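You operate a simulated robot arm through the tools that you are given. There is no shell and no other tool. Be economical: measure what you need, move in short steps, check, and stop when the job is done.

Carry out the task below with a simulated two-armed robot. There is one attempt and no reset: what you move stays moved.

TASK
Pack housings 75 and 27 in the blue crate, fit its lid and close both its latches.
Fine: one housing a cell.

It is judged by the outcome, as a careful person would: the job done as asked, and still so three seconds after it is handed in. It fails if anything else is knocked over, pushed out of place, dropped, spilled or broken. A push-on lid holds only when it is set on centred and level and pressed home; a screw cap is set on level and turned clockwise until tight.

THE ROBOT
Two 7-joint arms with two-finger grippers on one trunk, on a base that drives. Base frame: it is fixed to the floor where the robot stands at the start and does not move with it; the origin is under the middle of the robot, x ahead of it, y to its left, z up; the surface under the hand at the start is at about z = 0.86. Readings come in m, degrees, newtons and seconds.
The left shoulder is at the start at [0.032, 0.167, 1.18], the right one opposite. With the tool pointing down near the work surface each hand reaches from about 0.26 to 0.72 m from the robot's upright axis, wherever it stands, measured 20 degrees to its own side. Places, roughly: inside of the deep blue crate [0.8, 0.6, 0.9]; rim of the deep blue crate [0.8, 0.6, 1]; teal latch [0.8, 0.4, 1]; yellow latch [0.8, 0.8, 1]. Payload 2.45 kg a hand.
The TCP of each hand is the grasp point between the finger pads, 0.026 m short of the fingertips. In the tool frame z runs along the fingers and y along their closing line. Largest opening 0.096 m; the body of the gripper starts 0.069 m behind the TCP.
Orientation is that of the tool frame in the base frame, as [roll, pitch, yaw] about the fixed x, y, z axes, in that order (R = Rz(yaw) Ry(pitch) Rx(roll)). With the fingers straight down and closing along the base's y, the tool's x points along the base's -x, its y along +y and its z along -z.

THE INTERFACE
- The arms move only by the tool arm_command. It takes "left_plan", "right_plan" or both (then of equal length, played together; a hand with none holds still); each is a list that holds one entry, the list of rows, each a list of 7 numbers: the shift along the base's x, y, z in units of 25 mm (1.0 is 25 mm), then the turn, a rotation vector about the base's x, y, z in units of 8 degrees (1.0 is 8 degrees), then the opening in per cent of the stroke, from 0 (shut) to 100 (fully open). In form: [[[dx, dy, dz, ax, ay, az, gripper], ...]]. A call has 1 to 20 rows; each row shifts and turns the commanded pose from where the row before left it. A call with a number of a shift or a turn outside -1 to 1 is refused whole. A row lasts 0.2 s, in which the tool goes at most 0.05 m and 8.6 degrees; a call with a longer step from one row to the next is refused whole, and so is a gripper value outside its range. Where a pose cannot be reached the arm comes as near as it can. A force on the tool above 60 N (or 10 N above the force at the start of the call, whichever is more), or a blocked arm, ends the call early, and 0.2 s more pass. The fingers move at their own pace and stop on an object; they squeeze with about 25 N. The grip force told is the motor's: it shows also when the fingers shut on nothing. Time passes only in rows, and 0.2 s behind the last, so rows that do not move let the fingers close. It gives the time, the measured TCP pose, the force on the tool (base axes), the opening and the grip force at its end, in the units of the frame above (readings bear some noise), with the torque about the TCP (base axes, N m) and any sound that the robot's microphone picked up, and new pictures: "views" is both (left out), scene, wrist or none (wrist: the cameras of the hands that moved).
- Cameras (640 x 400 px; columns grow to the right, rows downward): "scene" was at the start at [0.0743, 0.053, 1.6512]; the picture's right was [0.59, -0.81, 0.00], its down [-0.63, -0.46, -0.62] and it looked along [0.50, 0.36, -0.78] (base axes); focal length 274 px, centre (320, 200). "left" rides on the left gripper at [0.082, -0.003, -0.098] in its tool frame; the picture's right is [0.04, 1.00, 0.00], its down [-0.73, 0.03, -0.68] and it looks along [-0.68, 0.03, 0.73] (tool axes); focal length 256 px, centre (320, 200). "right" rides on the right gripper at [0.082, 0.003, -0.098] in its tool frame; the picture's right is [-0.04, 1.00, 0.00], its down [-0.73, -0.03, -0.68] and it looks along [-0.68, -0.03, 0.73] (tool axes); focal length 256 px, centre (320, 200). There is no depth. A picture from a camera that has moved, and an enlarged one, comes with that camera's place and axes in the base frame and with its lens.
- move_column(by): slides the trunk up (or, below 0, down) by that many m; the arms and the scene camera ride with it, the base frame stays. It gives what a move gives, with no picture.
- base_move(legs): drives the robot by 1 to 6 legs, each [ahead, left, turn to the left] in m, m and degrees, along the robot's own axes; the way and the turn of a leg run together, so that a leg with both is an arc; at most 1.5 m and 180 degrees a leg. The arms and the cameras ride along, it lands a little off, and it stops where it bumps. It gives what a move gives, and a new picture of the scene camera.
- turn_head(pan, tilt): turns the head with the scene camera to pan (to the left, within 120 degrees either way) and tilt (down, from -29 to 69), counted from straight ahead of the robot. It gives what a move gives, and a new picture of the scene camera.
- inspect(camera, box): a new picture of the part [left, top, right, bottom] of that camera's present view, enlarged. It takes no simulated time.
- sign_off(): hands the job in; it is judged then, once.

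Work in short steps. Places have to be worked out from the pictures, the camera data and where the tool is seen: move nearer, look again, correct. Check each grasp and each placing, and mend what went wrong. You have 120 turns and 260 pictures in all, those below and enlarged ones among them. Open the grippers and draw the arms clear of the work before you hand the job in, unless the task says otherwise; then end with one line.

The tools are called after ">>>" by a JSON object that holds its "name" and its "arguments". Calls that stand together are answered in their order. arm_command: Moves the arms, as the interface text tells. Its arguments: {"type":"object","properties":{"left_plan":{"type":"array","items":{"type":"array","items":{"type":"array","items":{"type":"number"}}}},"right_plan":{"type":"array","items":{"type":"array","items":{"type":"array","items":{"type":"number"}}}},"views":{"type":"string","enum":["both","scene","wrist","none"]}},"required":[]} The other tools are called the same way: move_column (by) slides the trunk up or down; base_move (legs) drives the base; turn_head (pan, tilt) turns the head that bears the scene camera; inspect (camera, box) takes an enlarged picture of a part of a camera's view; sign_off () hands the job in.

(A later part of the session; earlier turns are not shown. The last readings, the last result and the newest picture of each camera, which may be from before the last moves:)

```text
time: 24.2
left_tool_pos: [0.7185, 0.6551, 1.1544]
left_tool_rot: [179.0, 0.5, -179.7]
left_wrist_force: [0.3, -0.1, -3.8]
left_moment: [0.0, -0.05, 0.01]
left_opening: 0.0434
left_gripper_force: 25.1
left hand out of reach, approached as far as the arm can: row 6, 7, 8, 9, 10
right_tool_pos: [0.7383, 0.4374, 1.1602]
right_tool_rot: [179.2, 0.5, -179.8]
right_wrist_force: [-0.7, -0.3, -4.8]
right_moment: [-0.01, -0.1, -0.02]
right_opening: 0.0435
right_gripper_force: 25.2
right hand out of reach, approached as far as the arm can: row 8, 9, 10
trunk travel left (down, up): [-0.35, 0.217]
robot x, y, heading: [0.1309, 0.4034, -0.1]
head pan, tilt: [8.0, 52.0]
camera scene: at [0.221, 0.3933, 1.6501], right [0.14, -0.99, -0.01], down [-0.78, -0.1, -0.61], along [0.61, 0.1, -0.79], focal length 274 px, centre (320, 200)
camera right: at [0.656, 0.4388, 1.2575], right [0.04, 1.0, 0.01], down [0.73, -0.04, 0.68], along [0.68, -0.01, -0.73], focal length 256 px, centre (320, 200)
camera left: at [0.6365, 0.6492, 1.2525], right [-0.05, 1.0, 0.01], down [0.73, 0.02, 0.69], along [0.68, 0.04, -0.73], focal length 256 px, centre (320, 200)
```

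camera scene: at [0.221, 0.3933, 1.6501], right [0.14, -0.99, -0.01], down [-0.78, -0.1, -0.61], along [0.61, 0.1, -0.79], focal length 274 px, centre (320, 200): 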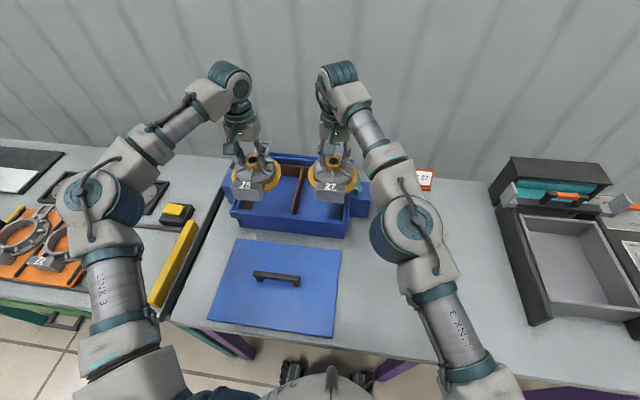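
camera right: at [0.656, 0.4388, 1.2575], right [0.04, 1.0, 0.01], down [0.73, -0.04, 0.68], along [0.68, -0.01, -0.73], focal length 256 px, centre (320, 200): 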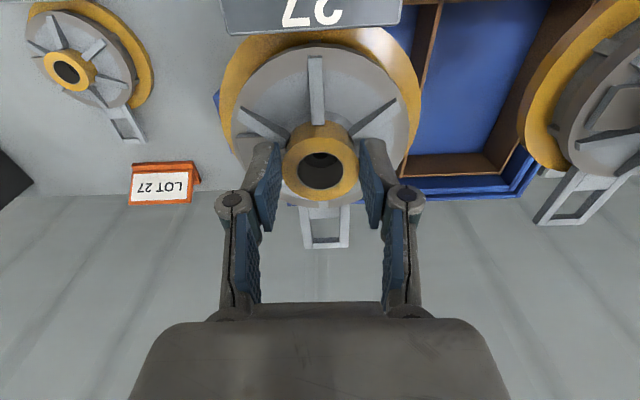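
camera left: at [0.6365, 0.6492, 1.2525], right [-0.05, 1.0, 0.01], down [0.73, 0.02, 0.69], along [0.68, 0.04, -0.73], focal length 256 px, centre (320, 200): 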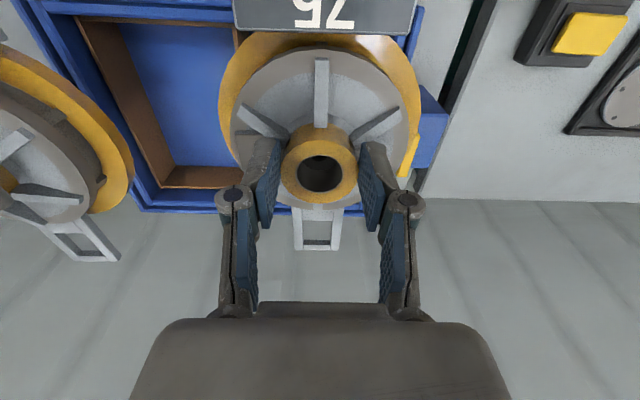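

Both hands ran out of reach at this height. I pull them back a little, then raise the trunk and drive a few cm nearer.

>>> {"name": "arm_command", "arguments": {"left_plan": [[[-0.6, 0, 0, 0, 0, 0, 0], [-1, 0, 0, 0, 0, 0, 0], [-1, 0, 0, 0, 0, 0, 0], [-1, 0, 0, 0, 0, 0, 0], [-0.6, 0, 0, 0, 0, 0, 0], [0, 0, 0, 0, 0, 0, 0]]], "right_plan": [[[-0.6, 0, 0, 0, 0, 0, 0], [-1, 0, 0, 0, 0, 0, 0], [-1, 0, 0, 0, 0, 0, 0], [-1, 0, 0, 0, 0, 0, 0], [-0.6, 0, 0, 0, 0, 0, 0], [0, 0, 0, 0, 0, 0, 0]]], "views": "none"}}

>>> {"name": "turn_head", "arguments": {"pan": 0, "tilt": 69}}

```text
time: 25.6
left_tool_pos: [0.6146, 0.6518, 1.1529]
left_tool_rot: [179.1, 0.4, -179.9]
left_wrist_force: [0.2, 0.7, -4.6]
left_moment: [-0.03, -0.06, 0.01]
left_opening: 0.0434
left_gripper_force: 25.5
right_tool_pos: [0.6367, 0.4356, 1.1592]
right_tool_rot: [179.3, 0.4, -179.8]
right_wrist_force: [0.6, -0.1, -4.2]
right_moment: [0.02, -0.01, 0.02]
right_opening: 0.0435
right_gripper_force: 25.5
trunk travel left (down, up): [-0.35, 0.217]
robot x, y, heading: [0.1334, 0.4042, 0.2]
head pan, tilt: [8.0, 52.0]
```

```text
time: 26.4
left_tool_pos: [0.6149, 0.684, 1.1478]
left_tool_rot: [-179.7, 0.3, -179.6]
left_wrist_force: [-1.0, 2.2, -5.3]
left_moment: [-0.04, -0.1, 0.0]
left_opening: 0.0436
left_gripper_force: 24.9
right_tool_pos: [0.6359, 0.4665, 1.1585]
right_tool_rot: [-179.4, 0.6, -179.7]
right_wrist_force: [0.0, 1.2, -4.2]
right_moment: [-0.04, -0.1, 0.0]
right_opening: 0.0438
right_gripper_force: 24.4
trunk travel left (down, up): [-0.35, 0.217]
robot x, y, heading: [0.1297, 0.4096, 0.0]
head pan, tilt: [0.0, 68.8]
camera scene: at [0.2026, 0.4576, 1.63], right [0.01, -1.0, 0.03], down [-0.93, -0.02, -0.36], along [0.36, -0.03, -0.93], focal length 274 px, centre (320, 200)
```

scene: 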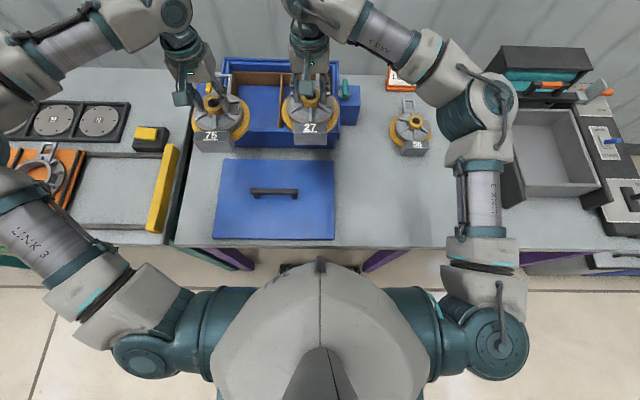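

The trunk is rocking sideways noticeably. I hold still for 4 s to let it settle, and read again.

>>> {"name": "arm_command", "arguments": {"left_plan": [[[0, 0, 0, 0, 0, 0, 0], [0, 0, 0, 0, 0, 0, 0], [0, 0, 0, 0, 0, 0, 0], [0, 0, 0, 0, 0, 0, 0], [0, 0, 0, 0, 0, 0, 0], [0, 0, 0, 0, 0, 0, 0], [0, 0, 0, 0, 0, 0, 0], [0, 0, 0, 0, 0, 0, 0], [0, 0, 0, 0, 0, 0, 0], [0, 0, 0, 0, 0, 0, 0], [0, 0, 0, 0, 0, 0, 0], [0, 0, 0, 0, 0, 0, 0], [0, 0, 0, 0, 0, 0, 0], [0, 0, 0, 0, 0, 0, 0], [0, 0, 0, 0, 0, 0, 0], [0, 0, 0, 0, 0, 0, 0]]], "views": "none"}}

>>> {"name": "arm_command", "arguments": {"left_plan": [[[0, 0, 0, 0, 0, 0, 0], [0, 0, 0, 0, 0, 0, 0]]], "views": "none"}}

>>> {"name": "arm_command", "arguments": {"left_plan": [[[0, 0, 0, 0, 0, 0, 0], [0, 0, 0, 0, 0, 0, 0]]], "views": "none"}}

```text
time: 30.0
left_tool_pos: [0.6074, 0.717, 1.1436]
left_tool_rot: [-178.3, 0.5, -179.1]
left_wrist_force: [-0.8, 3.2, -5.4]
left_moment: [-0.16, -0.06, 0.03]
left_opening: 0.0435
left_gripper_force: 25.0
right_tool_pos: [0.6275, 0.5, 1.1593]
right_tool_rot: [-178.2, 0.8, -179.4]
right_wrist_force: [-0.9, 2.4, -3.7]
right_moment: [-0.04, -0.21, 0.02]
right_opening: 0.0434
right_gripper_force: 24.9
trunk travel left (down, up): [-0.35, 0.217]
robot x, y, heading: [0.127, 0.4126, 0.1]
head pan, tilt: [0.0, 68.8]
stopped in row 16 (left hand): the arm was blocked; the commanded pose is now the measured one
```

```text
time: 30.6
left_tool_pos: [0.6096, 0.6684, 1.1538]
left_tool_rot: [179.5, 0.6, -179.5]
left_wrist_force: [0.0, 0.4, -4.9]
left_moment: [0.02, -0.03, -0.01]
left_opening: 0.0433
left_gripper_force: 24.9
right_tool_pos: [0.6291, 0.4511, 1.1614]
right_tool_rot: [179.6, 0.8, -179.8]
right_wrist_force: [0.3, -0.9, -4.8]
right_moment: [0.04, 0.03, 0.01]
right_opening: 0.0434
right_gripper_force: 25.2
trunk travel left (down, up): [-0.35, 0.217]
robot x, y, heading: [0.1305, 0.4062, -0.1]
head pan, tilt: [0.0, 68.8]
```

```text
time: 31.4
left_tool_pos: [0.6054, 0.62, 1.1642]
left_tool_rot: [177.6, 0.9, 180.0]
left_wrist_force: [0.0, -3.0, -4.2]
left_moment: [0.11, -0.02, -0.01]
left_opening: 0.0434
left_gripper_force: 25.1
right_tool_pos: [0.6259, 0.4037, 1.1646]
right_tool_rot: [177.9, 1.0, 180.0]
right_wrist_force: [0.8, -2.6, -5.0]
right_moment: [0.08, 0.06, 0.0]
right_opening: 0.0437
right_gripper_force: 24.6
trunk travel left (down, up): [-0.35, 0.217]
robot x, y, heading: [0.1323, 0.3968, 0.4]
head pan, tilt: [0.0, 68.8]
stopped in row 2 (left hand): the arm was blocked; the commanded pose is now the measured one
```

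The rocking is growing while the arms hold a fixed pose, which is dangerous. I back the base off 0.12 m, away from crate and table, to break the feedback and see how it behaves.

>>> {"name": "base_move", "arguments": {"legs": [[-0.13, 0, 0]]}}

```text
time: 32.7
left_tool_pos: [0.4761, 0.6956, 1.1498]
left_tool_rot: [-179.2, 0.6, -179.5]
left_wrist_force: [-0.3, 0.1, -5.0]
left_moment: [0.0, -0.05, 0.04]
left_opening: 0.0437
left_gripper_force: 24.8
right_tool_pos: [0.4974, 0.4805, 1.1621]
right_tool_rot: [-179.1, 1.1, -179.6]
right_wrist_force: [-0.3, 0.6, -4.6]
right_moment: [-0.04, -0.16, 0.02]
right_opening: 0.0435
right_gripper_force: 25.0
trunk travel left (down, up): [-0.35, 0.217]
robot x, y, heading: [-0.0011, 0.4125, 0.3]
head pan, tilt: [0.0, 68.8]
camera scene: at [0.0742, 0.4564, 1.6301], right [0.01, -1.0, 0.03], down [-0.93, -0.02, -0.36], along [0.36, -0.02, -0.93], focal length 274 px, centre (320, 200)
```

scene: 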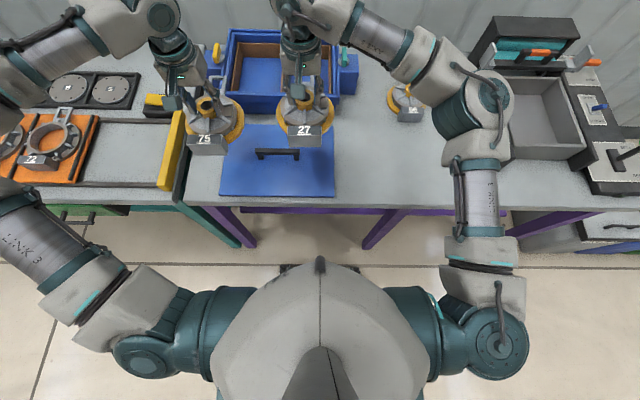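

I let time pass with a small head turn (no arm control) to see whether the rocking decays.

>>> {"name": "turn_head", "arguments": {"pan": 0, "tilt": 60}}

>>> {"name": "turn_head", "arguments": {"pan": 0, "tilt": 58}}

>>> {"name": "move_column", "arguments": {"by": -0.01}}

```text
time: 33.4
left_tool_pos: [0.4694, 0.6651, 1.1593]
left_tool_rot: [179.2, 0.9, -179.5]
left_wrist_force: [-0.5, 0.2, -5.3]
left_moment: [0.0, -0.06, 0.02]
left_opening: 0.0438
left_gripper_force: 25.1
right_tool_pos: [0.4897, 0.4503, 1.1672]
right_tool_rot: [179.3, 1.3, -179.5]
right_wrist_force: [0.2, -0.8, -4.2]
right_moment: [-0.03, 0.0, -0.02]
right_opening: 0.0435
right_gripper_force: 24.8
trunk travel left (down, up): [-0.35, 0.217]
robot x, y, heading: [0.0006, 0.4104, 0.2]
head pan, tilt: [0.0, 60.0]
camera scene: at [0.0827, 0.3957, 1.6401], right [0.0, -1.0, -0.01], down [-0.87, 0.0, -0.5], along [0.5, 0.01, -0.87], focal length 274 px, centre (320, 200)
```

scene: 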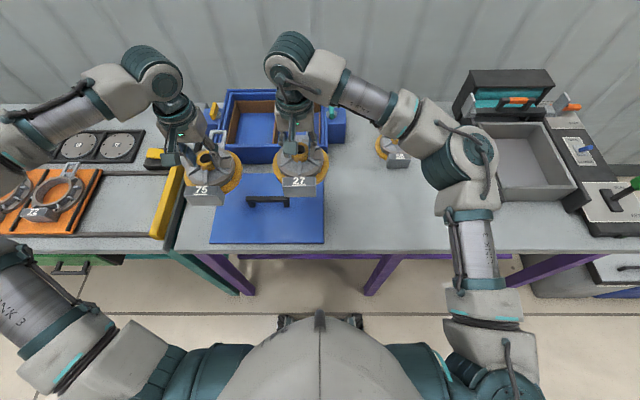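

```text
time: 34.0
left_tool_pos: [0.4694, 0.6333, 1.1654]
left_tool_rot: [178.0, 1.1, -179.8]
left_wrist_force: [0.6, -2.0, -4.2]
left_moment: [0.0, -0.02, -0.03]
left_opening: 0.0434
left_gripper_force: 25.5
right_tool_pos: [0.4914, 0.4172, 1.1682]
right_tool_rot: [178.1, 1.2, -179.8]
right_wrist_force: [1.2, -1.3, -4.7]
right_moment: [0.06, 0.07, 0.02]
right_opening: 0.0433
right_gripper_force: 25.6
trunk travel left (down, up): [-0.35, 0.217]
robot x, y, heading: [-0.0007, 0.4081, 0.4]
head pan, tilt: [0.0, 58.0]
camera scene: at [0.0853, 0.3844, 1.6425], right [0.0, -1.0, -0.01], down [-0.85, 0.0, -0.53], along [0.53, 0.01, -0.85], focal length 274 px, centre (320, 200)
```

scene: 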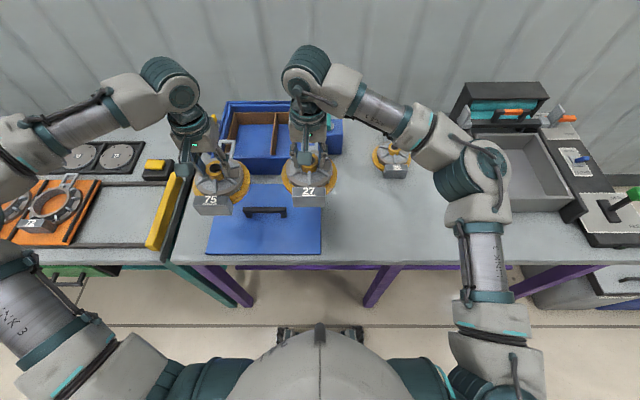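

```text
time: 34.6
left_tool_pos: [0.4693, 0.6978, 1.1427]
left_tool_rot: [-179.3, 0.9, -179.1]
left_wrist_force: [-0.2, 2.2, -4.8]
left_moment: [-0.07, -0.05, 0.0]
left_opening: 0.0434
left_gripper_force: 25.0
right_tool_pos: [0.4894, 0.482, 1.155]
right_tool_rot: [-179.5, 1.1, -179.3]
right_wrist_force: [-1.3, 1.9, -4.7]
right_moment: [-0.05, -0.15, -0.01]
right_opening: 0.0435
right_gripper_force: 25.3
trunk travel left (down, up): [-0.34, 0.227]
robot x, y, heading: [-0.0017, 0.4187, 0.3]
head pan, tilt: [0.0, 58.0]
```

Still swinging ±3–4 cm without arm commands. I lower the trunk (clear of the lid below) to steady the robot.

>>> {"name": "move_column", "arguments": {"by": -0.04}}

>>> {"name": "move_column", "arguments": {"by": -0.02}}

>>> {"name": "move_column", "arguments": {"by": -0.005}}

>>> {"name": "move_column", "arguments": {"by": -0.005}}

```text
time: 35.4
left_tool_pos: [0.4677, 0.7009, 1.1038]
left_tool_rot: [-179.2, 1.1, -179.2]
left_wrist_force: [-0.8, 1.4, -4.2]
left_moment: [-0.07, -0.02, -0.02]
left_opening: 0.0436
left_gripper_force: 24.8
right_tool_pos: [0.488, 0.4852, 1.1165]
right_tool_rot: [-179.3, 1.4, -179.2]
right_wrist_force: [-1.0, 0.9, -4.8]
right_moment: [-0.05, -0.11, -0.02]
right_opening: 0.0435
right_gripper_force: 25.0
trunk travel left (down, up): [-0.3, 0.267]
robot x, y, heading: [0.0011, 0.419, -0.0]
head pan, tilt: [0.0, 58.0]
```

```text
time: 36.1
left_tool_pos: [0.4684, 0.6631, 1.0913]
left_tool_rot: [179.1, 1.1, -179.4]
left_wrist_force: [-0.9, -0.4, -3.4]
left_moment: [-0.03, -0.02, 0.01]
left_opening: 0.0436
left_gripper_force: 25.1
right_tool_pos: [0.4884, 0.4482, 1.0969]
right_tool_rot: [179.2, 1.3, -179.5]
right_wrist_force: [-0.2, 0.3, -4.4]
right_moment: [0.0, -0.05, 0.02]
right_opening: 0.0436
right_gripper_force: 25.0
trunk travel left (down, up): [-0.28, 0.287]
robot x, y, heading: [-0.0001, 0.414, 0.1]
head pan, tilt: [0.0, 58.0]
```

```text
time: 36.6
left_tool_pos: [0.4693, 0.6426, 1.0892]
left_tool_rot: [178.3, 1.1, -179.7]
left_wrist_force: [-0.3, -1.3, -4.1]
left_moment: [0.04, -0.03, 0.0]
left_opening: 0.0437
left_gripper_force: 25.3
right_tool_pos: [0.4924, 0.4275, 1.0926]
right_tool_rot: [178.5, 1.1, -179.7]
right_wrist_force: [1.2, -0.8, -3.6]
right_moment: [0.02, 0.03, 0.01]
right_opening: 0.0435
right_gripper_force: 24.9
trunk travel left (down, up): [-0.275, 0.292]
robot x, y, heading: [-0.0006, 0.405, 0.1]
head pan, tilt: [0.0, 58.0]
```

```text
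time: 37.2
left_tool_pos: [0.4703, 0.7013, 1.0735]
left_tool_rot: [-179.1, 1.0, -179.1]
left_wrist_force: [-0.5, -0.1, -4.1]
left_moment: [0.01, -0.06, 0.0]
left_opening: 0.0434
left_gripper_force: 25.4
right_tool_pos: [0.4902, 0.4862, 1.0853]
right_tool_rot: [-179.3, 1.3, -179.3]
right_wrist_force: [-1.9, 1.0, -4.1]
right_moment: [-0.01, -0.18, 0.01]
right_opening: 0.0435
right_gripper_force: 24.9
trunk travel left (down, up): [-0.27, 0.297]
robot x, y, heading: [-0.0015, 0.4226, 0.3]
head pan, tilt: [0.0, 58.0]
```

It swings ±3 cm with a ~1.2 s period. I let more time pass with tiny trunk moves to see whether it decays without arm control.

>>> {"name": "move_column", "arguments": {"by": 0.002}}

>>> {"name": "move_column", "arguments": {"by": -0.002}}

>>> {"name": "move_column", "arguments": {"by": 0.002}}

>>> {"name": "move_column", "arguments": {"by": -0.002}}

>>> {"name": "move_column", "arguments": {"by": 0.002}}

>>> {"name": "move_column", "arguments": {"by": -0.002}}

>>> {"name": "move_column", "arguments": {"by": 0.002}}

>>> {"name": "move_column", "arguments": {"by": -0.002}}

```text
time: 37.7
left_tool_pos: [0.4692, 0.6293, 1.0875]
left_tool_rot: [177.7, 0.9, -179.7]
left_wrist_force: [-0.9, -2.4, -4.5]
left_moment: [0.14, -0.04, -0.03]
left_opening: 0.0436
left_gripper_force: 25.0
right_tool_pos: [0.4917, 0.4133, 1.0893]
right_tool_rot: [177.9, 1.2, -179.8]
right_wrist_force: [0.8, -1.8, -4.1]
right_moment: [0.09, 0.03, -0.02]
right_opening: 0.0435
right_gripper_force: 25.3
trunk travel left (down, up): [-0.272, 0.295]
robot x, y, heading: [-0.0029, 0.4035, 0.0]
head pan, tilt: [0.0, 58.0]
```

```text
time: 38.2
left_tool_pos: [0.4681, 0.6894, 1.0738]
left_tool_rot: [-179.7, 1.0, -179.2]
left_wrist_force: [-0.5, 1.3, -4.8]
left_moment: [-0.07, -0.01, 0.01]
left_opening: 0.0436
left_gripper_force: 24.7
right_tool_pos: [0.4902, 0.4756, 1.0852]
right_tool_rot: [-179.6, 1.3, -179.5]
right_wrist_force: [-0.9, 1.7, -4.1]
right_moment: [-0.03, -0.09, -0.04]
right_opening: 0.0434
right_gripper_force: 25.2
trunk travel left (down, up): [-0.27, 0.297]
robot x, y, heading: [-0.0025, 0.4169, 0.3]
head pan, tilt: [0.0, 58.0]
```

```text
time: 38.7
left_tool_pos: [0.4696, 0.6613, 1.0821]
left_tool_rot: [179.1, 1.0, -179.4]
left_wrist_force: [0.0, -1.1, -5.4]
left_moment: [-0.02, -0.04, -0.03]
left_opening: 0.0436
left_gripper_force: 24.6
right_tool_pos: [0.4896, 0.4466, 1.088]
right_tool_rot: [179.2, 1.3, -179.6]
right_wrist_force: [0.6, 0.6, -4.4]
right_moment: [0.01, -0.05, 0.02]
right_opening: 0.0436
right_gripper_force: 25.1
trunk travel left (down, up): [-0.272, 0.295]
robot x, y, heading: [-0.0008, 0.4097, 0.1]
head pan, tilt: [0.0, 58.0]
```

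```text
time: 39.2
left_tool_pos: [0.4708, 0.646, 1.083]
left_tool_rot: [178.5, 1.0, -179.5]
left_wrist_force: [0.4, -0.6, -4.0]
left_moment: [0.04, -0.06, 0.0]
left_opening: 0.0434
left_gripper_force: 25.1
right_tool_pos: [0.4918, 0.4314, 1.0865]
right_tool_rot: [178.7, 1.2, -179.7]
right_wrist_force: [0.4, -1.6, -4.4]
right_moment: [0.03, 0.02, 0.01]
right_opening: 0.0435
right_gripper_force: 25.1
trunk travel left (down, up): [-0.27, 0.297]
robot x, y, heading: [-0.0012, 0.4058, 0.2]
head pan, tilt: [0.0, 58.0]
```

```text
time: 39.8
left_tool_pos: [0.4688, 0.6999, 1.0752]
left_tool_rot: [-179.2, 1.0, -179.1]
left_wrist_force: [-0.1, 1.2, -5.4]
left_moment: [-0.07, -0.05, -0.02]
left_opening: 0.0435
left_gripper_force: 24.4
right_tool_pos: [0.4883, 0.4849, 1.087]
right_tool_rot: [-179.2, 1.3, -179.3]
right_wrist_force: [-2.1, 0.8, -5.4]
right_moment: [-0.09, -0.13, 0.0]
right_opening: 0.0434
right_gripper_force: 24.9
trunk travel left (down, up): [-0.272, 0.295]
robot x, y, heading: [-0.0037, 0.418, 0.3]
head pan, tilt: [0.0, 58.0]
```

```text
time: 40.3
left_tool_pos: [0.4702, 0.6254, 1.0866]
left_tool_rot: [177.6, 1.1, -179.7]
left_wrist_force: [0.2, -0.8, -4.2]
left_moment: [0.03, -0.02, -0.03]
left_opening: 0.0432
left_gripper_force: 25.1
right_tool_pos: [0.4909, 0.4094, 1.0874]
right_tool_rot: [177.7, 1.2, -179.9]
right_wrist_force: [2.0, -1.1, -3.5]
right_moment: [0.02, 0.09, -0.03]
right_opening: 0.0434
right_gripper_force: 25.3
trunk travel left (down, up): [-0.27, 0.297]
robot x, y, heading: [0.0011, 0.4037, 0.3]
head pan, tilt: [0.0, 58.0]
```

```text
time: 40.8
left_tool_pos: [0.4686, 0.701, 1.0736]
left_tool_rot: [-179.1, 0.9, -179.1]
left_wrist_force: [0.2, 2.9, -3.4]
left_moment: [-0.15, 0.0, -0.03]
left_opening: 0.0434
left_gripper_force: 25.0
right_tool_pos: [0.489, 0.4869, 1.0877]
right_tool_rot: [-179.2, 1.2, -179.2]
right_wrist_force: [-2.2, 3.2, -5.2]
right_moment: [-0.09, -0.15, 0.02]
right_opening: 0.0434
right_gripper_force: 24.9
trunk travel left (down, up): [-0.272, 0.295]
robot x, y, heading: [-0.0023, 0.4208, 0.3]
head pan, tilt: [0.0, 58.0]
```

```text
time: 41.3
left_tool_pos: [0.4699, 0.6472, 1.0825]
left_tool_rot: [178.4, 1.1, -179.6]
left_wrist_force: [0.5, -0.9, -4.6]
left_moment: [0.01, -0.04, -0.02]
left_opening: 0.0435
left_gripper_force: 24.9
right_tool_pos: [0.4904, 0.4315, 1.0869]
right_tool_rot: [178.7, 1.3, -179.7]
right_wrist_force: [2.4, -1.2, -4.3]
right_moment: [0.07, 0.0, 0.01]
right_opening: 0.0433
right_gripper_force: 24.5
trunk travel left (down, up): [-0.27, 0.297]
robot x, y, heading: [0.0021, 0.4106, 0.1]
head pan, tilt: [0.0, 58.0]
```

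The rocking (period ≈0.875 s, ±3.8 cm) doesn't decay by itself. I'll return over the free spot where the housings lay and set them gently on the table via the trunk, letting contact friction kill the swing.

>>> {"name": "base_move", "arguments": {"legs": [[0, -0.4, 0]]}}

>>> {"name": "move_column", "arguments": {"by": -0.05}}

>>> {"name": "move_column", "arguments": {"by": -0.002}}

>>> {"name": "move_column", "arguments": {"by": -0.002}}

```text
time: 43.8
left_tool_pos: [0.4704, 0.2238, 1.0868]
left_tool_rot: [177.7, 1.3, -180.0]
left_wrist_force: [-1.1, -2.0, -3.6]
left_moment: [0.12, -0.08, -0.03]
left_opening: 0.0435
left_gripper_force: 26.1
right_tool_pos: [0.4921, 0.0074, 1.0887]
right_tool_rot: [177.8, 1.4, 179.9]
right_wrist_force: [2.3, -1.7, -3.8]
right_moment: [0.06, 0.06, 0.01]
right_opening: 0.0436
right_gripper_force: 25.5
trunk travel left (down, up): [-0.27, 0.297]
robot x, y, heading: [0.0017, -0.0044, -0.1]
head pan, tilt: [0.0, 58.0]
camera scene: at [0.1238, -0.0255, 1.5619], right [0.0, -1.0, -0.02], down [-0.85, 0.01, -0.53], along [0.53, 0.01, -0.85], focal length 274 px, centre (320, 200)
```

scene: 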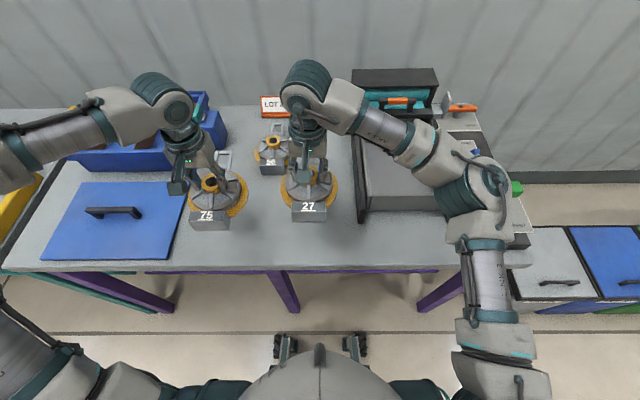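

```text
time: 44.8
left_tool_pos: [0.4659, 0.2126, 1.0417]
left_tool_rot: [177.2, 1.6, 179.8]
left_wrist_force: [0.4, -1.1, -3.0]
left_moment: [0.07, -0.03, 0.0]
left_opening: 0.0433
left_gripper_force: 25.3
right_tool_pos: [0.4873, -0.0054, 1.0413]
right_tool_rot: [177.6, 1.6, 179.6]
right_wrist_force: [0.4, -2.0, -3.3]
right_moment: [0.07, 0.04, -0.01]
right_opening: 0.0437
right_gripper_force: 25.4
trunk travel left (down, up): [-0.22, 0.347]
robot x, y, heading: [0.0019, -0.0084, 0.0]
head pan, tilt: [0.0, 58.0]
```

```text
time: 45.3
left_tool_pos: [0.4672, 0.2689, 1.0275]
left_tool_rot: [179.7, 1.3, -179.8]
left_wrist_force: [0.5, 1.9, -5.7]
left_moment: [-0.11, 0.0, -0.02]
left_opening: 0.0434
left_gripper_force: 25.0
right_tool_pos: [0.4879, 0.0538, 1.0358]
right_tool_rot: [-179.9, 1.5, -179.9]
right_wrist_force: [-1.0, 2.9, -3.8]
right_moment: [-0.04, -0.12, -0.02]
right_opening: 0.0436
right_gripper_force: 24.8
trunk travel left (down, up): [-0.218, 0.349]
robot x, y, heading: [0.0032, 0.0047, 0.1]
head pan, tilt: [0.0, 58.0]
```

```text
time: 45.8
left_tool_pos: [0.4683, 0.2306, 1.0327]
left_tool_rot: [178.1, 1.4, 180.0]
left_wrist_force: [-0.4, -0.8, -3.1]
left_moment: [0.02, -0.04, 0.01]
left_opening: 0.0433
left_gripper_force: 25.2
right_tool_pos: [0.4888, 0.0138, 1.0351]
right_tool_rot: [178.2, 1.5, 179.9]
right_wrist_force: [0.3, -0.5, -3.9]
right_moment: [0.01, 0.0, 0.0]
right_opening: 0.0437
right_gripper_force: 24.4
trunk travel left (down, up): [-0.216, 0.351]
robot x, y, heading: [0.0009, -0.0004, -0.1]
head pan, tilt: [0.0, 58.0]
```

Swing centres: left ~0.24, right ~0.025, clear of lid and bin. I lower towards the table in stages.

>>> {"name": "move_column", "arguments": {"by": -0.07}}

>>> {"name": "move_column", "arguments": {"by": -0.012}}

>>> {"name": "move_column", "arguments": {"by": -0.006}}

>>> {"name": "move_column", "arguments": {"by": -0.004}}

```text
time: 46.9
left_tool_pos: [0.4662, 0.2692, 0.9555]
left_tool_rot: [179.8, 1.5, -179.7]
left_wrist_force: [-0.5, 1.0, -5.4]
left_moment: [-0.05, -0.03, 0.0]
left_opening: 0.0436
left_gripper_force: 24.1
right_tool_pos: [0.4861, 0.0538, 0.9661]
right_tool_rot: [-179.9, 1.7, -179.8]
right_wrist_force: [-1.1, 0.9, -5.1]
right_moment: [-0.02, -0.08, 0.0]
right_opening: 0.0433
right_gripper_force: 24.8
trunk travel left (down, up): [-0.146, 0.421]
robot x, y, heading: [0.0033, 0.0047, -0.0]
head pan, tilt: [0.0, 58.0]
```

```text
time: 47.5
left_tool_pos: [0.468, 0.2322, 0.9506]
left_tool_rot: [178.2, 1.4, -180.0]
left_wrist_force: [0.6, -0.2, -4.3]
left_moment: [0.02, -0.03, 0.01]
left_opening: 0.0438
left_gripper_force: 24.6
right_tool_pos: [0.4879, 0.0171, 0.9555]
right_tool_rot: [178.4, 1.6, 179.9]
right_wrist_force: [0.1, -0.8, -4.4]
right_moment: [-0.01, -0.03, 0.0]
right_opening: 0.0435
right_gripper_force: 25.1
trunk travel left (down, up): [-0.134, 0.433]
robot x, y, heading: [0.0023, 0.0007, -0.0]
head pan, tilt: [0.0, 58.0]
```

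```text
time: 48.0
left_tool_pos: [0.4678, 0.2259, 0.9444]
left_tool_rot: [178.0, 1.2, 179.9]
left_wrist_force: [-0.2, -0.6, -3.5]
left_moment: [0.06, -0.07, -0.01]
left_opening: 0.0435
left_gripper_force: 24.5
right_tool_pos: [0.4893, 0.009, 0.9466]
right_tool_rot: [178.2, 1.4, 179.8]
right_wrist_force: [0.8, -1.3, -3.4]
right_moment: [0.01, 0.02, -0.02]
right_opening: 0.0434
right_gripper_force: 25.0
trunk travel left (down, up): [-0.128, 0.439]
robot x, y, heading: [0.0013, -0.0037, -0.1]
head pan, tilt: [0.0, 58.0]
```

```text
time: 48.5
left_tool_pos: [0.4667, 0.2622, 0.9367]
left_tool_rot: [179.6, 1.7, -179.7]
left_wrist_force: [2.3, -2.5, 10.2]
left_moment: [-0.24, 0.2, 0.1]
left_opening: 0.0439
left_gripper_force: 25.1
right_tool_pos: [0.4876, 0.0477, 0.9434]
right_tool_rot: [179.7, 1.5, -179.9]
right_wrist_force: [0.4, 1.0, -4.9]
right_moment: [-0.04, -0.04, -0.02]
right_opening: 0.0435
right_gripper_force: 24.7
trunk travel left (down, up): [-0.124, 0.443]
robot x, y, heading: [0.0025, 0.003, -0.0]
head pan, tilt: [0.0, 58.0]
```

Amplitude already drops to ±2 cm and contact begins on the left. A few more millimetres down and wait.

>>> {"name": "move_column", "arguments": {"by": -0.004}}

>>> {"name": "move_column", "arguments": {"by": -0.003}}

>>> {"name": "move_column", "arguments": {"by": -0.001}}

>>> {"name": "move_column", "arguments": {"by": -0.001}}

>>> {"name": "move_column", "arguments": {"by": -0.001}}

```text
time: 49.1
left_tool_pos: [0.4666, 0.2303, 0.936]
left_tool_rot: [178.2, 1.3, 179.9]
left_wrist_force: [0.0, -0.2, -1.0]
left_moment: [-0.23, -0.14, -0.04]
left_opening: 0.0437
left_gripper_force: 25.2
right_tool_pos: [0.4893, 0.0143, 0.9412]
right_tool_rot: [178.5, 1.5, 179.7]
right_wrist_force: [-0.3, -8.6, 9.2]
right_moment: [-0.32, -0.12, -0.05]
right_opening: 0.0438
right_gripper_force: 23.8
trunk travel left (down, up): [-0.12, 0.447]
robot x, y, heading: [0.0035, -0.003, -0.2]
head pan, tilt: [0.0, 58.0]
```

```text
time: 49.6
left_tool_pos: [0.467, 0.2437, 0.9327]
left_tool_rot: [178.6, 1.4, -179.9]
left_wrist_force: [0.2, 3.3, 4.6]
left_moment: [-0.08, -0.47, 0.15]
left_opening: 0.0432
left_gripper_force: 24.5
right_tool_pos: [0.4868, 0.028, 0.9386]
right_tool_rot: [178.9, 1.6, -179.9]
right_wrist_force: [-0.4, 4.9, 11.7]
right_moment: [0.08, -0.38, 0.12]
right_opening: 0.0436
right_gripper_force: 25.6
trunk travel left (down, up): [-0.117, 0.45]
robot x, y, heading: [0.0019, -0.0011, 0.0]
head pan, tilt: [0.0, 58.0]
```

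```text
time: 50.1
left_tool_pos: [0.4661, 0.24, 0.9325]
left_tool_rot: [178.6, 1.4, -180.0]
left_wrist_force: [-2.4, -5.1, 8.0]
left_moment: [-0.14, -0.09, -0.07]
left_opening: 0.0433
left_gripper_force: 25.1
right_tool_pos: [0.4886, 0.0239, 0.9363]
right_tool_rot: [178.9, 1.6, 179.8]
right_wrist_force: [-0.5, -5.3, 14.8]
right_moment: [-0.28, -0.11, -0.07]
right_opening: 0.0438
right_gripper_force: 25.1
trunk travel left (down, up): [-0.116, 0.451]
robot x, y, heading: [-0.003, -0.0017, -0.1]
head pan, tilt: [0.0, 58.0]
```

```text
time: 50.6
left_tool_pos: [0.4668, 0.2409, 0.9321]
left_tool_rot: [178.7, 1.5, -179.9]
left_wrist_force: [-1.8, -3.5, 13.5]
left_moment: [-0.18, 0.27, -0.23]
left_opening: 0.0431
left_gripper_force: 25.4
right_tool_pos: [0.4889, 0.0247, 0.9356]
right_tool_rot: [178.8, 1.6, 180.0]
right_wrist_force: [2.5, -5.7, 13.3]
right_moment: [-0.23, -0.23, -0.11]
right_opening: 0.0436
right_gripper_force: 24.7
trunk travel left (down, up): [-0.115, 0.452]
robot x, y, heading: [0.0048, 0.0003, 0.0]
head pan, tilt: [0.0, 58.0]
```

```text
time: 51.1
left_tool_pos: [0.468, 0.2408, 0.9304]
left_tool_rot: [178.7, 1.6, -179.9]
left_wrist_force: [-0.3, -3.0, 16.3]
left_moment: [-0.18, -0.21, -0.18]
left_opening: 0.0435
left_gripper_force: 24.0
right_tool_pos: [0.4883, 0.0241, 0.9343]
right_tool_rot: [178.8, 1.7, 179.9]
right_wrist_force: [4.8, -4.6, 15.6]
right_moment: [-0.13, -0.24, -0.08]
right_opening: 0.0435
right_gripper_force: 25.1
trunk travel left (down, up): [-0.114, 0.453]
robot x, y, heading: [0.0034, 0.0022, -0.1]
head pan, tilt: [0.0, 58.0]
```

The swing is fully killed. I regrip a bit higher and straight: open, rise 9 mm while squaring the hands, close again.

>>> {"name": "arm_command", "arguments": {"left_plan": [[[0, 0, 0, 0, 0, 0, 65], [0, 0, 0, 0, 0, 0, 65], [0, 0, 0.2, -0.08, 0.1, 0, 65], [0, 0, 0.22, -0.08, 0.1, 0, 65], [0, 0, 0, 0, 0, 0, 65]]], "right_plan": [[[0, 0, 0, 0, 0, 0, 65], [0, 0, 0, 0, 0, 0, 65], [0, 0, 0.13, -0.08, 0.1, 0, 65], [0, 0, 0.13, -0.08, 0.1, 0, 65], [0, 0, 0, 0, 0, 0, 65]]]}}

```text
time: 52.3
left_tool_pos: [0.468, 0.245, 0.9374]
left_tool_rot: [180.0, -0.3, -179.9]
left_wrist_force: [0.2, 0.2, 0.0]
left_moment: [0.02, 0.0, 0.0]
left_opening: 0.0624
left_gripper_force: 0.1
right_tool_pos: [0.4893, 0.0287, 0.9402]
right_tool_rot: [-179.7, -0.1, 179.9]
right_wrist_force: [0.3, -0.7, 1.0]
right_moment: [0.02, 0.02, 0.02]
right_opening: 0.0623
right_gripper_force: 0.1
trunk travel left (down, up): [-0.114, 0.453]
robot x, y, heading: [0.0031, 0.0039, 0.1]
head pan, tilt: [0.0, 58.0]
camera scene: at [0.2719, 0.0042, 1.3878], right [0.0, -1.0, 0.0], down [-0.85, 0.0, -0.52], along [0.52, 0.0, -0.85], focal length 274 px, centre (320, 200)
camera right: at [0.4072, 0.0312, 1.0392], right [0.04, 1.0, -0.01], down [0.73, -0.03, 0.68], along [0.68, -0.03, -0.74], focal length 256 px, centre (320, 200)
camera left: at [0.3864, 0.2408, 1.0382], right [-0.04, 1.0, 0.0], down [0.74, 0.03, 0.68], along [0.68, 0.03, -0.74], focal length 256 px, centre (320, 200)
```

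scene: 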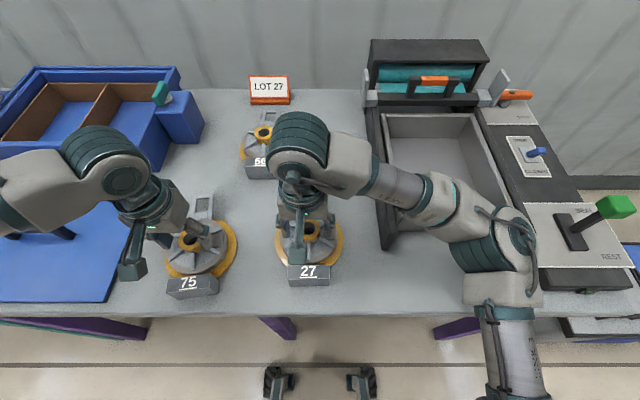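
right: 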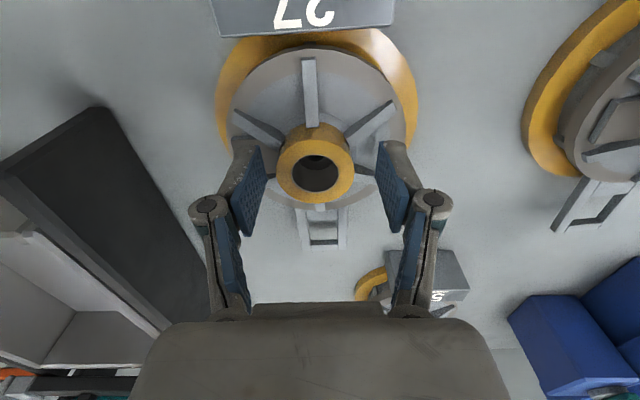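
left: 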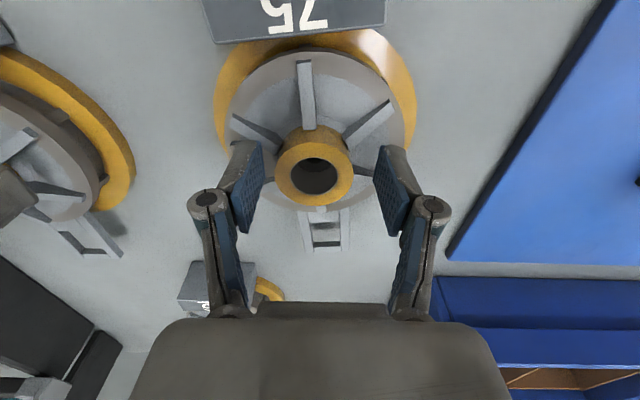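

The housings stand safely. Better plan: drive with empty hands to about (0.15, 0.38), where the left arm reaches housings, crate, lid and latches alike. I raise the trunk, then drive.

>>> {"name": "move_column", "arguments": {"by": 0.2}}

>>> {"name": "move_column", "arguments": {"by": 0.107}}

>>> {"name": "base_move", "arguments": {"legs": [[0, 0.37, 0]]}}

```text
time: 54.5
left_tool_pos: [0.4676, 0.2421, 1.1375]
left_tool_rot: [180.0, -0.3, -179.9]
left_wrist_force: [-0.3, 0.5, -1.1]
left_moment: [-0.02, 0.0, -0.01]
left_opening: 0.0626
left_gripper_force: 0.1
right_tool_pos: [0.4886, 0.0267, 1.1394]
right_tool_rot: [-179.8, -0.1, -179.9]
right_wrist_force: [0.7, 0.6, -0.4]
right_moment: [0.0, 0.0, 0.04]
right_opening: 0.0623
right_gripper_force: 0.0
trunk travel left (down, up): [-0.314, 0.253]
robot x, y, heading: [0.0015, 0.0002, -0.0]
head pan, tilt: [0.0, 58.0]
```

```text
time: 55.9
left_tool_pos: [0.4685, 0.2423, 1.2459]
left_tool_rot: [-179.9, -0.4, -179.9]
left_wrist_force: [-1.0, 0.5, 0.0]
left_moment: [-0.01, 0.04, 0.0]
left_opening: 0.0623
left_gripper_force: 0.1
right_tool_pos: [0.4887, 0.0274, 1.2467]
right_tool_rot: [-179.7, -0.1, 179.9]
right_wrist_force: [-0.1, 0.4, -0.3]
right_moment: [0.01, 0.02, -0.05]
right_opening: 0.0623
right_gripper_force: 0.1
trunk travel left (down, up): [-0.421, 0.146]
robot x, y, heading: [0.0033, 0.0012, -0.0]
head pan, tilt: [0.0, 58.0]
```

```text
time: 58.2
left_tool_pos: [0.4689, 0.5846, 1.2501]
left_tool_rot: [178.8, -0.2, 180.0]
left_wrist_force: [0.7, -0.2, 0.3]
left_moment: [0.07, -0.03, 0.02]
left_opening: 0.0622
left_gripper_force: 0.2
right_tool_pos: [0.4891, 0.3689, 1.2471]
right_tool_rot: [179.1, -0.1, 179.9]
right_wrist_force: [0.9, -1.0, 0.0]
right_moment: [0.07, 0.05, -0.01]
right_opening: 0.0625
right_gripper_force: 0.0
trunk travel left (down, up): [-0.421, 0.146]
robot x, y, heading: [0.0029, 0.3657, -0.2]
head pan, tilt: [0.0, 58.0]
camera scene: at [0.0675, 0.3336, 1.7134], right [0.0, -1.0, -0.02], down [-0.85, 0.01, -0.53], along [0.53, 0.02, -0.85], focal length 274 px, centre (320, 200)
```

scene: 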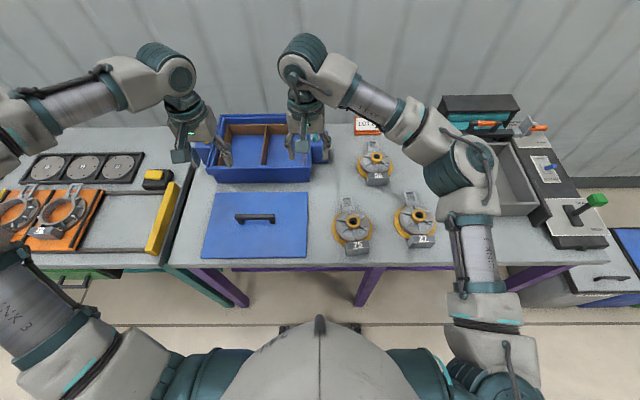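

Base sides would pass close to the table's middle leg, so I shift 6 cm further left before going ahead.

>>> {"name": "base_move", "arguments": {"legs": [[0, 0.06, 0], [0.14, 0, 0]]}}

```text
time: 60.1
left_tool_pos: [0.6006, 0.6343, 1.2545]
left_tool_rot: [178.6, 0.2, 179.8]
left_wrist_force: [-0.5, -0.6, 0.6]
left_moment: [0.06, -0.03, -0.05]
left_opening: 0.0622
left_gripper_force: 0.1
right_tool_pos: [0.6217, 0.4194, 1.2512]
right_tool_rot: [179.0, 0.1, 179.8]
right_wrist_force: [1.3, -1.1, 0.1]
right_moment: [0.08, 0.15, 0.03]
right_opening: 0.0621
right_gripper_force: 0.2
trunk travel left (down, up): [-0.421, 0.146]
robot x, y, heading: [0.1427, 0.42, 0.0]
head pan, tilt: [0.0, 58.0]
camera scene: at [0.2019, 0.41, 1.7139], right [0.0, -1.0, -0.01], down [-0.85, 0.0, -0.53], along [0.53, 0.01, -0.85], focal length 274 px, centre (320, 200)
```

scene: 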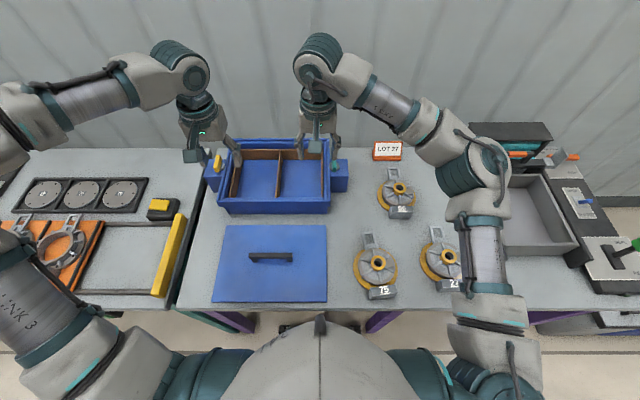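

In place at (0.14, 0.42). To damp the sway I'll rest the closed right fingers on a free table spot near (0.65, 0.29).

>>> {"name": "arm_command", "arguments": {"right_plan": [[[0.2, -1, -0.2, 0, 0, 0, 0], [0.2, -1, -0.2, 0, 0, 0, 0], [0.2, -1, -0.2, 0, 0, 0, 0], [0.2, -1, -0.2, 0, 0, 0, 0], [0.2, -1, -0.2, 0, 0, 0, 0], [0, 0, -1, 0, 0, 0, 0], [0, 0, -1, 0, 0, 0, 0], [0, 0, -1, 0, 0, 0, 0], [0, 0, -1, 0, 0, 0, 0], [0, 0, -1, 0, 0, 0, 0], [0, 0, -1, 0, 0, 0, 0], [0, 0, -1, 0, 0, 0, 0], [0, 0, -1, 0, 0, 0, 0], [0, 0, -1, 0, 0, 0, 0], [0, 0, -1, 0, 0, 0, 0], [0, 0, -1, 0, 0, 0, 0], [0, 0, -1, 0, 0, 0, 0]]], "views": "both"}}

```text
time: 63.7
left_tool_pos: [0.6009, 0.6614, 1.2496]
left_tool_rot: [-179.5, 0.2, -179.6]
left_wrist_force: [0.2, 0.9, 0.9]
left_moment: [-0.2, 0.03, 0.02]
left_opening: 0.0624
left_gripper_force: 0.0
right_tool_pos: [0.6475, 0.3117, 0.9269]
right_tool_rot: [180.0, 0.3, 179.8]
right_wrist_force: [0.1, -0.2, 0.2]
right_moment: [0.0, 0.02, -0.03]
right_opening: 0.0001
right_gripper_force: 25.0
trunk travel left (down, up): [-0.421, 0.146]
robot x, y, heading: [0.1376, 0.42, 0.3]
head pan, tilt: [0.0, 58.0]
camera scene: at [0.2072, 0.4683, 1.7129], right [0.0, -1.0, 0.03], down [-0.85, -0.02, -0.53], along [0.53, -0.02, -0.85], focal length 274 px, centre (320, 200)
camera right: at [0.5647, 0.3152, 1.026], right [0.04, 1.0, 0.0], down [0.73, -0.03, 0.68], along [0.68, -0.03, -0.73], focal length 256 px, centre (320, 200)
```

scene: 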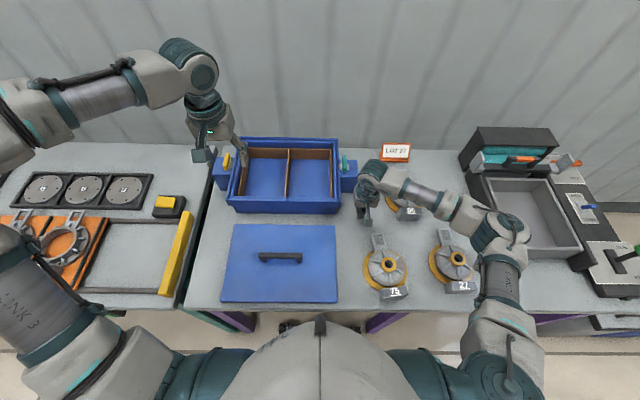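
right: 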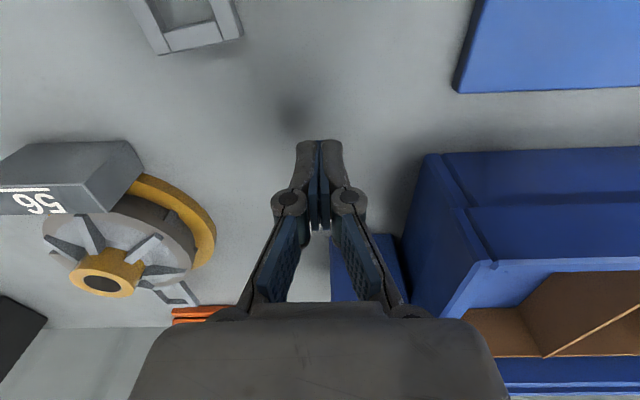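

Free table around the fingertips. I lower to touch and hold light contact to damp the sway.

>>> {"name": "arm_command", "arguments": {"right_plan": [[[0, 0, -0.5, 0, 0, 0, 0], [0, 0, -0.5, 0, 0, 0, 0], [0, 0, -0.4, 0, 0, 0, 0], [0, 0, -0.3, 0, 0, 0, 0], [0, 0, 0, 0, 0, 0, 0], [0, 0, 0, 0, 0, 0, 0], [0, 0, 0, 0, 0, 0, 0]]], "views": "none"}}

>>> {"name": "move_column", "arguments": {"by": -0.002}}

>>> {"name": "move_column", "arguments": {"by": -0.001}}

>>> {"name": "move_column", "arguments": {"by": -0.001}}

```text
time: 65.3
left_tool_pos: [0.5995, 0.6707, 1.2483]
left_tool_rot: [-179.9, 0.2, -180.0]
left_wrist_force: [-0.2, 0.5, 0.1]
left_moment: [-0.08, 0.06, -0.02]
left_opening: 0.0623
left_gripper_force: 0.0
right_tool_pos: [0.6443, 0.3227, 0.8849]
right_tool_rot: [-179.5, 0.2, 179.9]
right_wrist_force: [-0.9, -9.5, 21.7]
right_moment: [-0.49, 0.34, 0.16]
right_opening: 0.0
right_gripper_force: 25.1
trunk travel left (down, up): [-0.421, 0.146]
robot x, y, heading: [0.1423, 0.4227, 0.0]
head pan, tilt: [0.0, 58.0]
```

```text
time: 65.9
left_tool_pos: [0.5966, 0.6208, 1.2554]
left_tool_rot: [178.1, 0.4, 179.6]
left_wrist_force: [0.7, -0.7, 0.2]
left_moment: [0.05, -0.04, 0.0]
left_opening: 0.0623
left_gripper_force: 0.0
right_tool_pos: [0.6467, 0.2875, 0.8853]
right_tool_rot: [178.0, 0.7, 179.8]
right_wrist_force: [2.1, 18.8, 40.1]
right_moment: [0.5, 0.46, -0.19]
right_opening: 0.0
right_gripper_force: 28.9
trunk travel left (down, up): [-0.419, 0.148]
robot x, y, heading: [0.1374, 0.4157, 0.2]
head pan, tilt: [0.0, 58.0]
```

```text
time: 66.3
left_tool_pos: [0.6006, 0.6559, 1.2482]
left_tool_rot: [179.6, 0.1, 179.7]
left_wrist_force: [1.2, -0.4, 0.8]
left_moment: [-0.06, 0.03, 0.02]
left_opening: 0.0624
left_gripper_force: 0.0
right_tool_pos: [0.6507, 0.3023, 0.8861]
right_tool_rot: [-179.1, 0.3, 179.2]
right_wrist_force: [-6.8, -7.1, 16.7]
right_moment: [-0.11, 0.41, 0.14]
right_opening: 0.0004
right_gripper_force: 28.5
trunk travel left (down, up): [-0.419, 0.148]
robot x, y, heading: [0.1415, 0.4192, -0.0]
head pan, tilt: [0.0, 58.0]
stopped: the force on the tool passed its limit at 67 N (the readings are from after the stop); the commanded pose is now the measured one
```

```text
time: 66.8
left_tool_pos: [0.5972, 0.6367, 1.2511]
left_tool_rot: [178.9, 0.2, 179.6]
left_wrist_force: [-0.5, -0.5, 0.6]
left_moment: [0.02, 0.04, 0.02]
left_opening: 0.0625
left_gripper_force: 0.0
right_tool_pos: [0.6486, 0.29, 0.885]
right_tool_rot: [179.7, 0.6, 179.2]
right_wrist_force: [-0.5, 8.7, 21.2]
right_moment: [0.21, 0.26, -0.15]
right_opening: 0.0002
right_gripper_force: 28.8
trunk travel left (down, up): [-0.418, 0.149]
robot x, y, heading: [0.1412, 0.4171, -0.1]
head pan, tilt: [0.0, 58.0]
```

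The sway is dying. A bit longer with the fingers resting.

>>> {"name": "move_column", "arguments": {"by": -0.0005}}

>>> {"name": "move_column", "arguments": {"by": 0.0005}}

>>> {"name": "move_column", "arguments": {"by": -0.0005}}

>>> {"name": "move_column", "arguments": {"by": 0.0005}}

```text
time: 67.3
left_tool_pos: [0.5976, 0.6451, 1.2502]
left_tool_rot: [179.0, 0.5, 179.6]
left_wrist_force: [0.8, 0.0, -0.2]
left_moment: [0.0, 0.04, 0.01]
left_opening: 0.0626
left_gripper_force: 0.1
right_tool_pos: [0.6491, 0.2919, 0.8847]
right_tool_rot: [-179.5, 0.6, 179.0]
right_wrist_force: [-0.7, -14.5, 34.4]
right_moment: [-0.31, 0.43, -0.05]
right_opening: 0.0
right_gripper_force: 29.2
trunk travel left (down, up): [-0.417, 0.149]
robot x, y, heading: [0.1374, 0.4172, 0.1]
head pan, tilt: [0.0, 58.0]
```

```text
time: 67.8
left_tool_pos: [0.5975, 0.6429, 1.2505]
left_tool_rot: [179.2, 0.2, 179.6]
left_wrist_force: [-0.3, -0.1, 0.5]
left_moment: [-0.03, 0.03, -0.02]
left_opening: 0.0626
left_gripper_force: 0.0
right_tool_pos: [0.6481, 0.2935, 0.8858]
right_tool_rot: [-179.6, 0.6, 179.0]
right_wrist_force: [5.2, -15.7, 36.3]
right_moment: [-0.38, 0.34, 0.29]
right_opening: 0.0001
right_gripper_force: 28.6
trunk travel left (down, up): [-0.418, 0.149]
robot x, y, heading: [0.1393, 0.4174, -0.4]
head pan, tilt: [0.0, 58.0]
```

```text
time: 68.3
left_tool_pos: [0.5973, 0.6422, 1.2508]
left_tool_rot: [179.0, 0.4, 179.7]
left_wrist_force: [0.2, 0.4, 0.2]
left_moment: [-0.02, 0.03, 0.02]
left_opening: 0.0622
left_gripper_force: 0.0
right_tool_pos: [0.6495, 0.2925, 0.8851]
right_tool_rot: [-179.8, 0.5, 179.1]
right_wrist_force: [3.2, -14.7, 40.3]
right_moment: [-0.36, 0.4, 0.13]
right_opening: 0.0
right_gripper_force: 28.4
trunk travel left (down, up): [-0.417, 0.149]
robot x, y, heading: [0.1435, 0.4205, 0.2]
head pan, tilt: [0.0, 58.0]
```

```text
time: 68.8
left_tool_pos: [0.5971, 0.6428, 1.2507]
left_tool_rot: [179.1, 0.3, 179.6]
left_wrist_force: [-1.3, 0.2, -0.1]
left_moment: [0.03, -0.01, -0.01]
left_opening: 0.0622
left_gripper_force: 0.1
right_tool_pos: [0.649, 0.2928, 0.8854]
right_tool_rot: [-179.8, 0.6, 179.1]
right_wrist_force: [4.5, -15.5, 36.4]
right_moment: [-0.35, 0.34, 0.13]
right_opening: 0.0
right_gripper_force: 28.6
trunk travel left (down, up): [-0.418, 0.149]
robot x, y, heading: [0.1415, 0.4158, -0.1]
head pan, tilt: [0.0, 58.0]
```

Steady now. Before moving on, I take a left wrist view to measure the crate precisely.

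>>> {"name": "arm_command", "arguments": {"left_plan": [[[0.2, -0.5, 0.2, 0, 0, 0, 65], [0.2, -0.5, 0.2, 0, 0, 0, 65], [-0.2, -0.5, 0, 0, 0, 0, 65], [-0.4, -0.5, 0, 0, 0, 0, 65], [-0.4, -0.4, 0, 0, 0, 0, 65], [0, 0, 0, 0, 0, 0, 65]]]}}

>>> {"name": "inspect", "arguments": {"camera": "left", "box": [140, 0, 500, 240]}}

>>> {"name": "inspect", "arguments": {"camera": "scene", "box": [200, 110, 380, 230]}}

```text
time: 70.2
left_tool_pos: [0.5818, 0.583, 1.2615]
left_tool_rot: [179.2, 0.3, 179.7]
left_wrist_force: [0.1, -0.5, -0.3]
left_moment: [0.01, -0.02, 0.02]
left_opening: 0.0623
left_gripper_force: 0.1
right_tool_pos: [0.6481, 0.2928, 0.8846]
right_tool_rot: [-179.8, 0.7, 179.2]
right_wrist_force: [3.7, -13.4, 35.3]
right_moment: [-0.3, 0.28, 0.14]
right_opening: 0.0001
right_gripper_force: 28.3
trunk travel left (down, up): [-0.418, 0.149]
robot x, y, heading: [0.144, 0.4188, -0.3]
head pan, tilt: [0.0, 58.0]
camera scene: at [0.2015, 0.4148, 1.7109], right [0.0, -1.0, 0.0], down [-0.85, 0.0, -0.53], along [0.53, 0.0, -0.85], focal length 274 px, centre (320, 200)
camera left: at [0.4998, 0.5785, 1.3593], right [-0.03, 1.0, 0.02], down [0.73, 0.01, 0.68], along [0.68, 0.04, -0.73], focal length 256 px, centre (320, 200)
```

scene: 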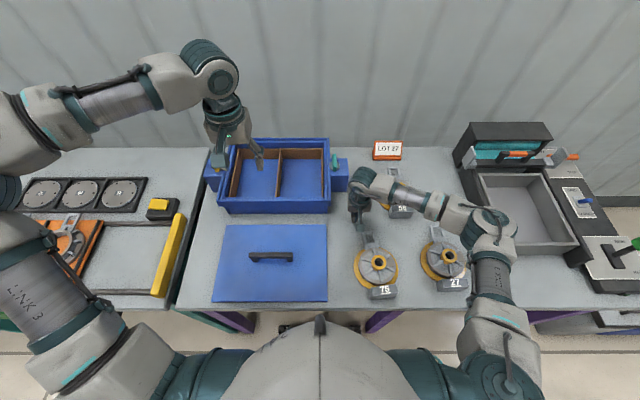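
left: 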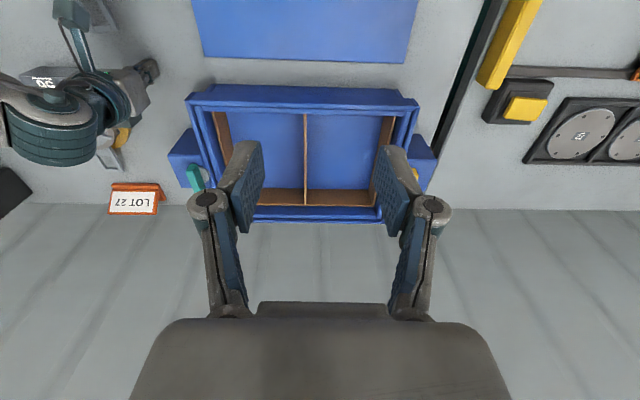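

```text
1.67 times, centred on (320, 120) of left
camera zoom: at [0.4998, 0.5785, 1.3593], right [-0.03, 1.0, 0.02], down [0.73, 0.01, 0.68], along [0.68, 0.04, -0.73], focal length 427 px, centre (320, 333)
```

zoom: 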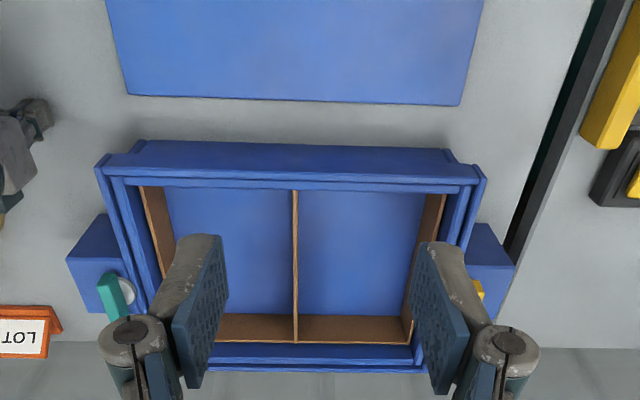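

```text
3.33 times, centred on (290, 170) of scene
camera zoom: at [0.2015, 0.4148, 1.7109], right [0.0, -1.0, 0.0], down [-0.85, 0.0, -0.53], along [0.53, 0.0, -0.85], focal length 914 px, centre (420, 300)
```

zoom: 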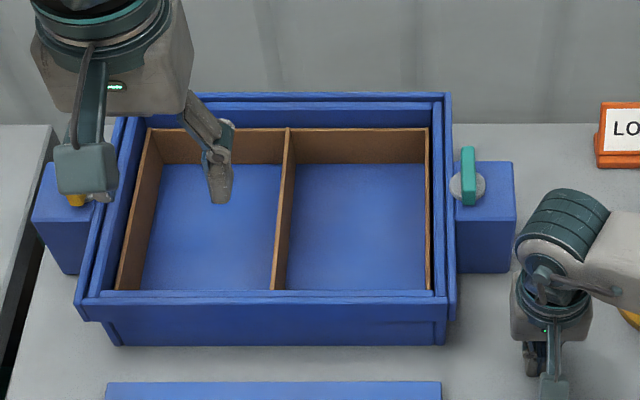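

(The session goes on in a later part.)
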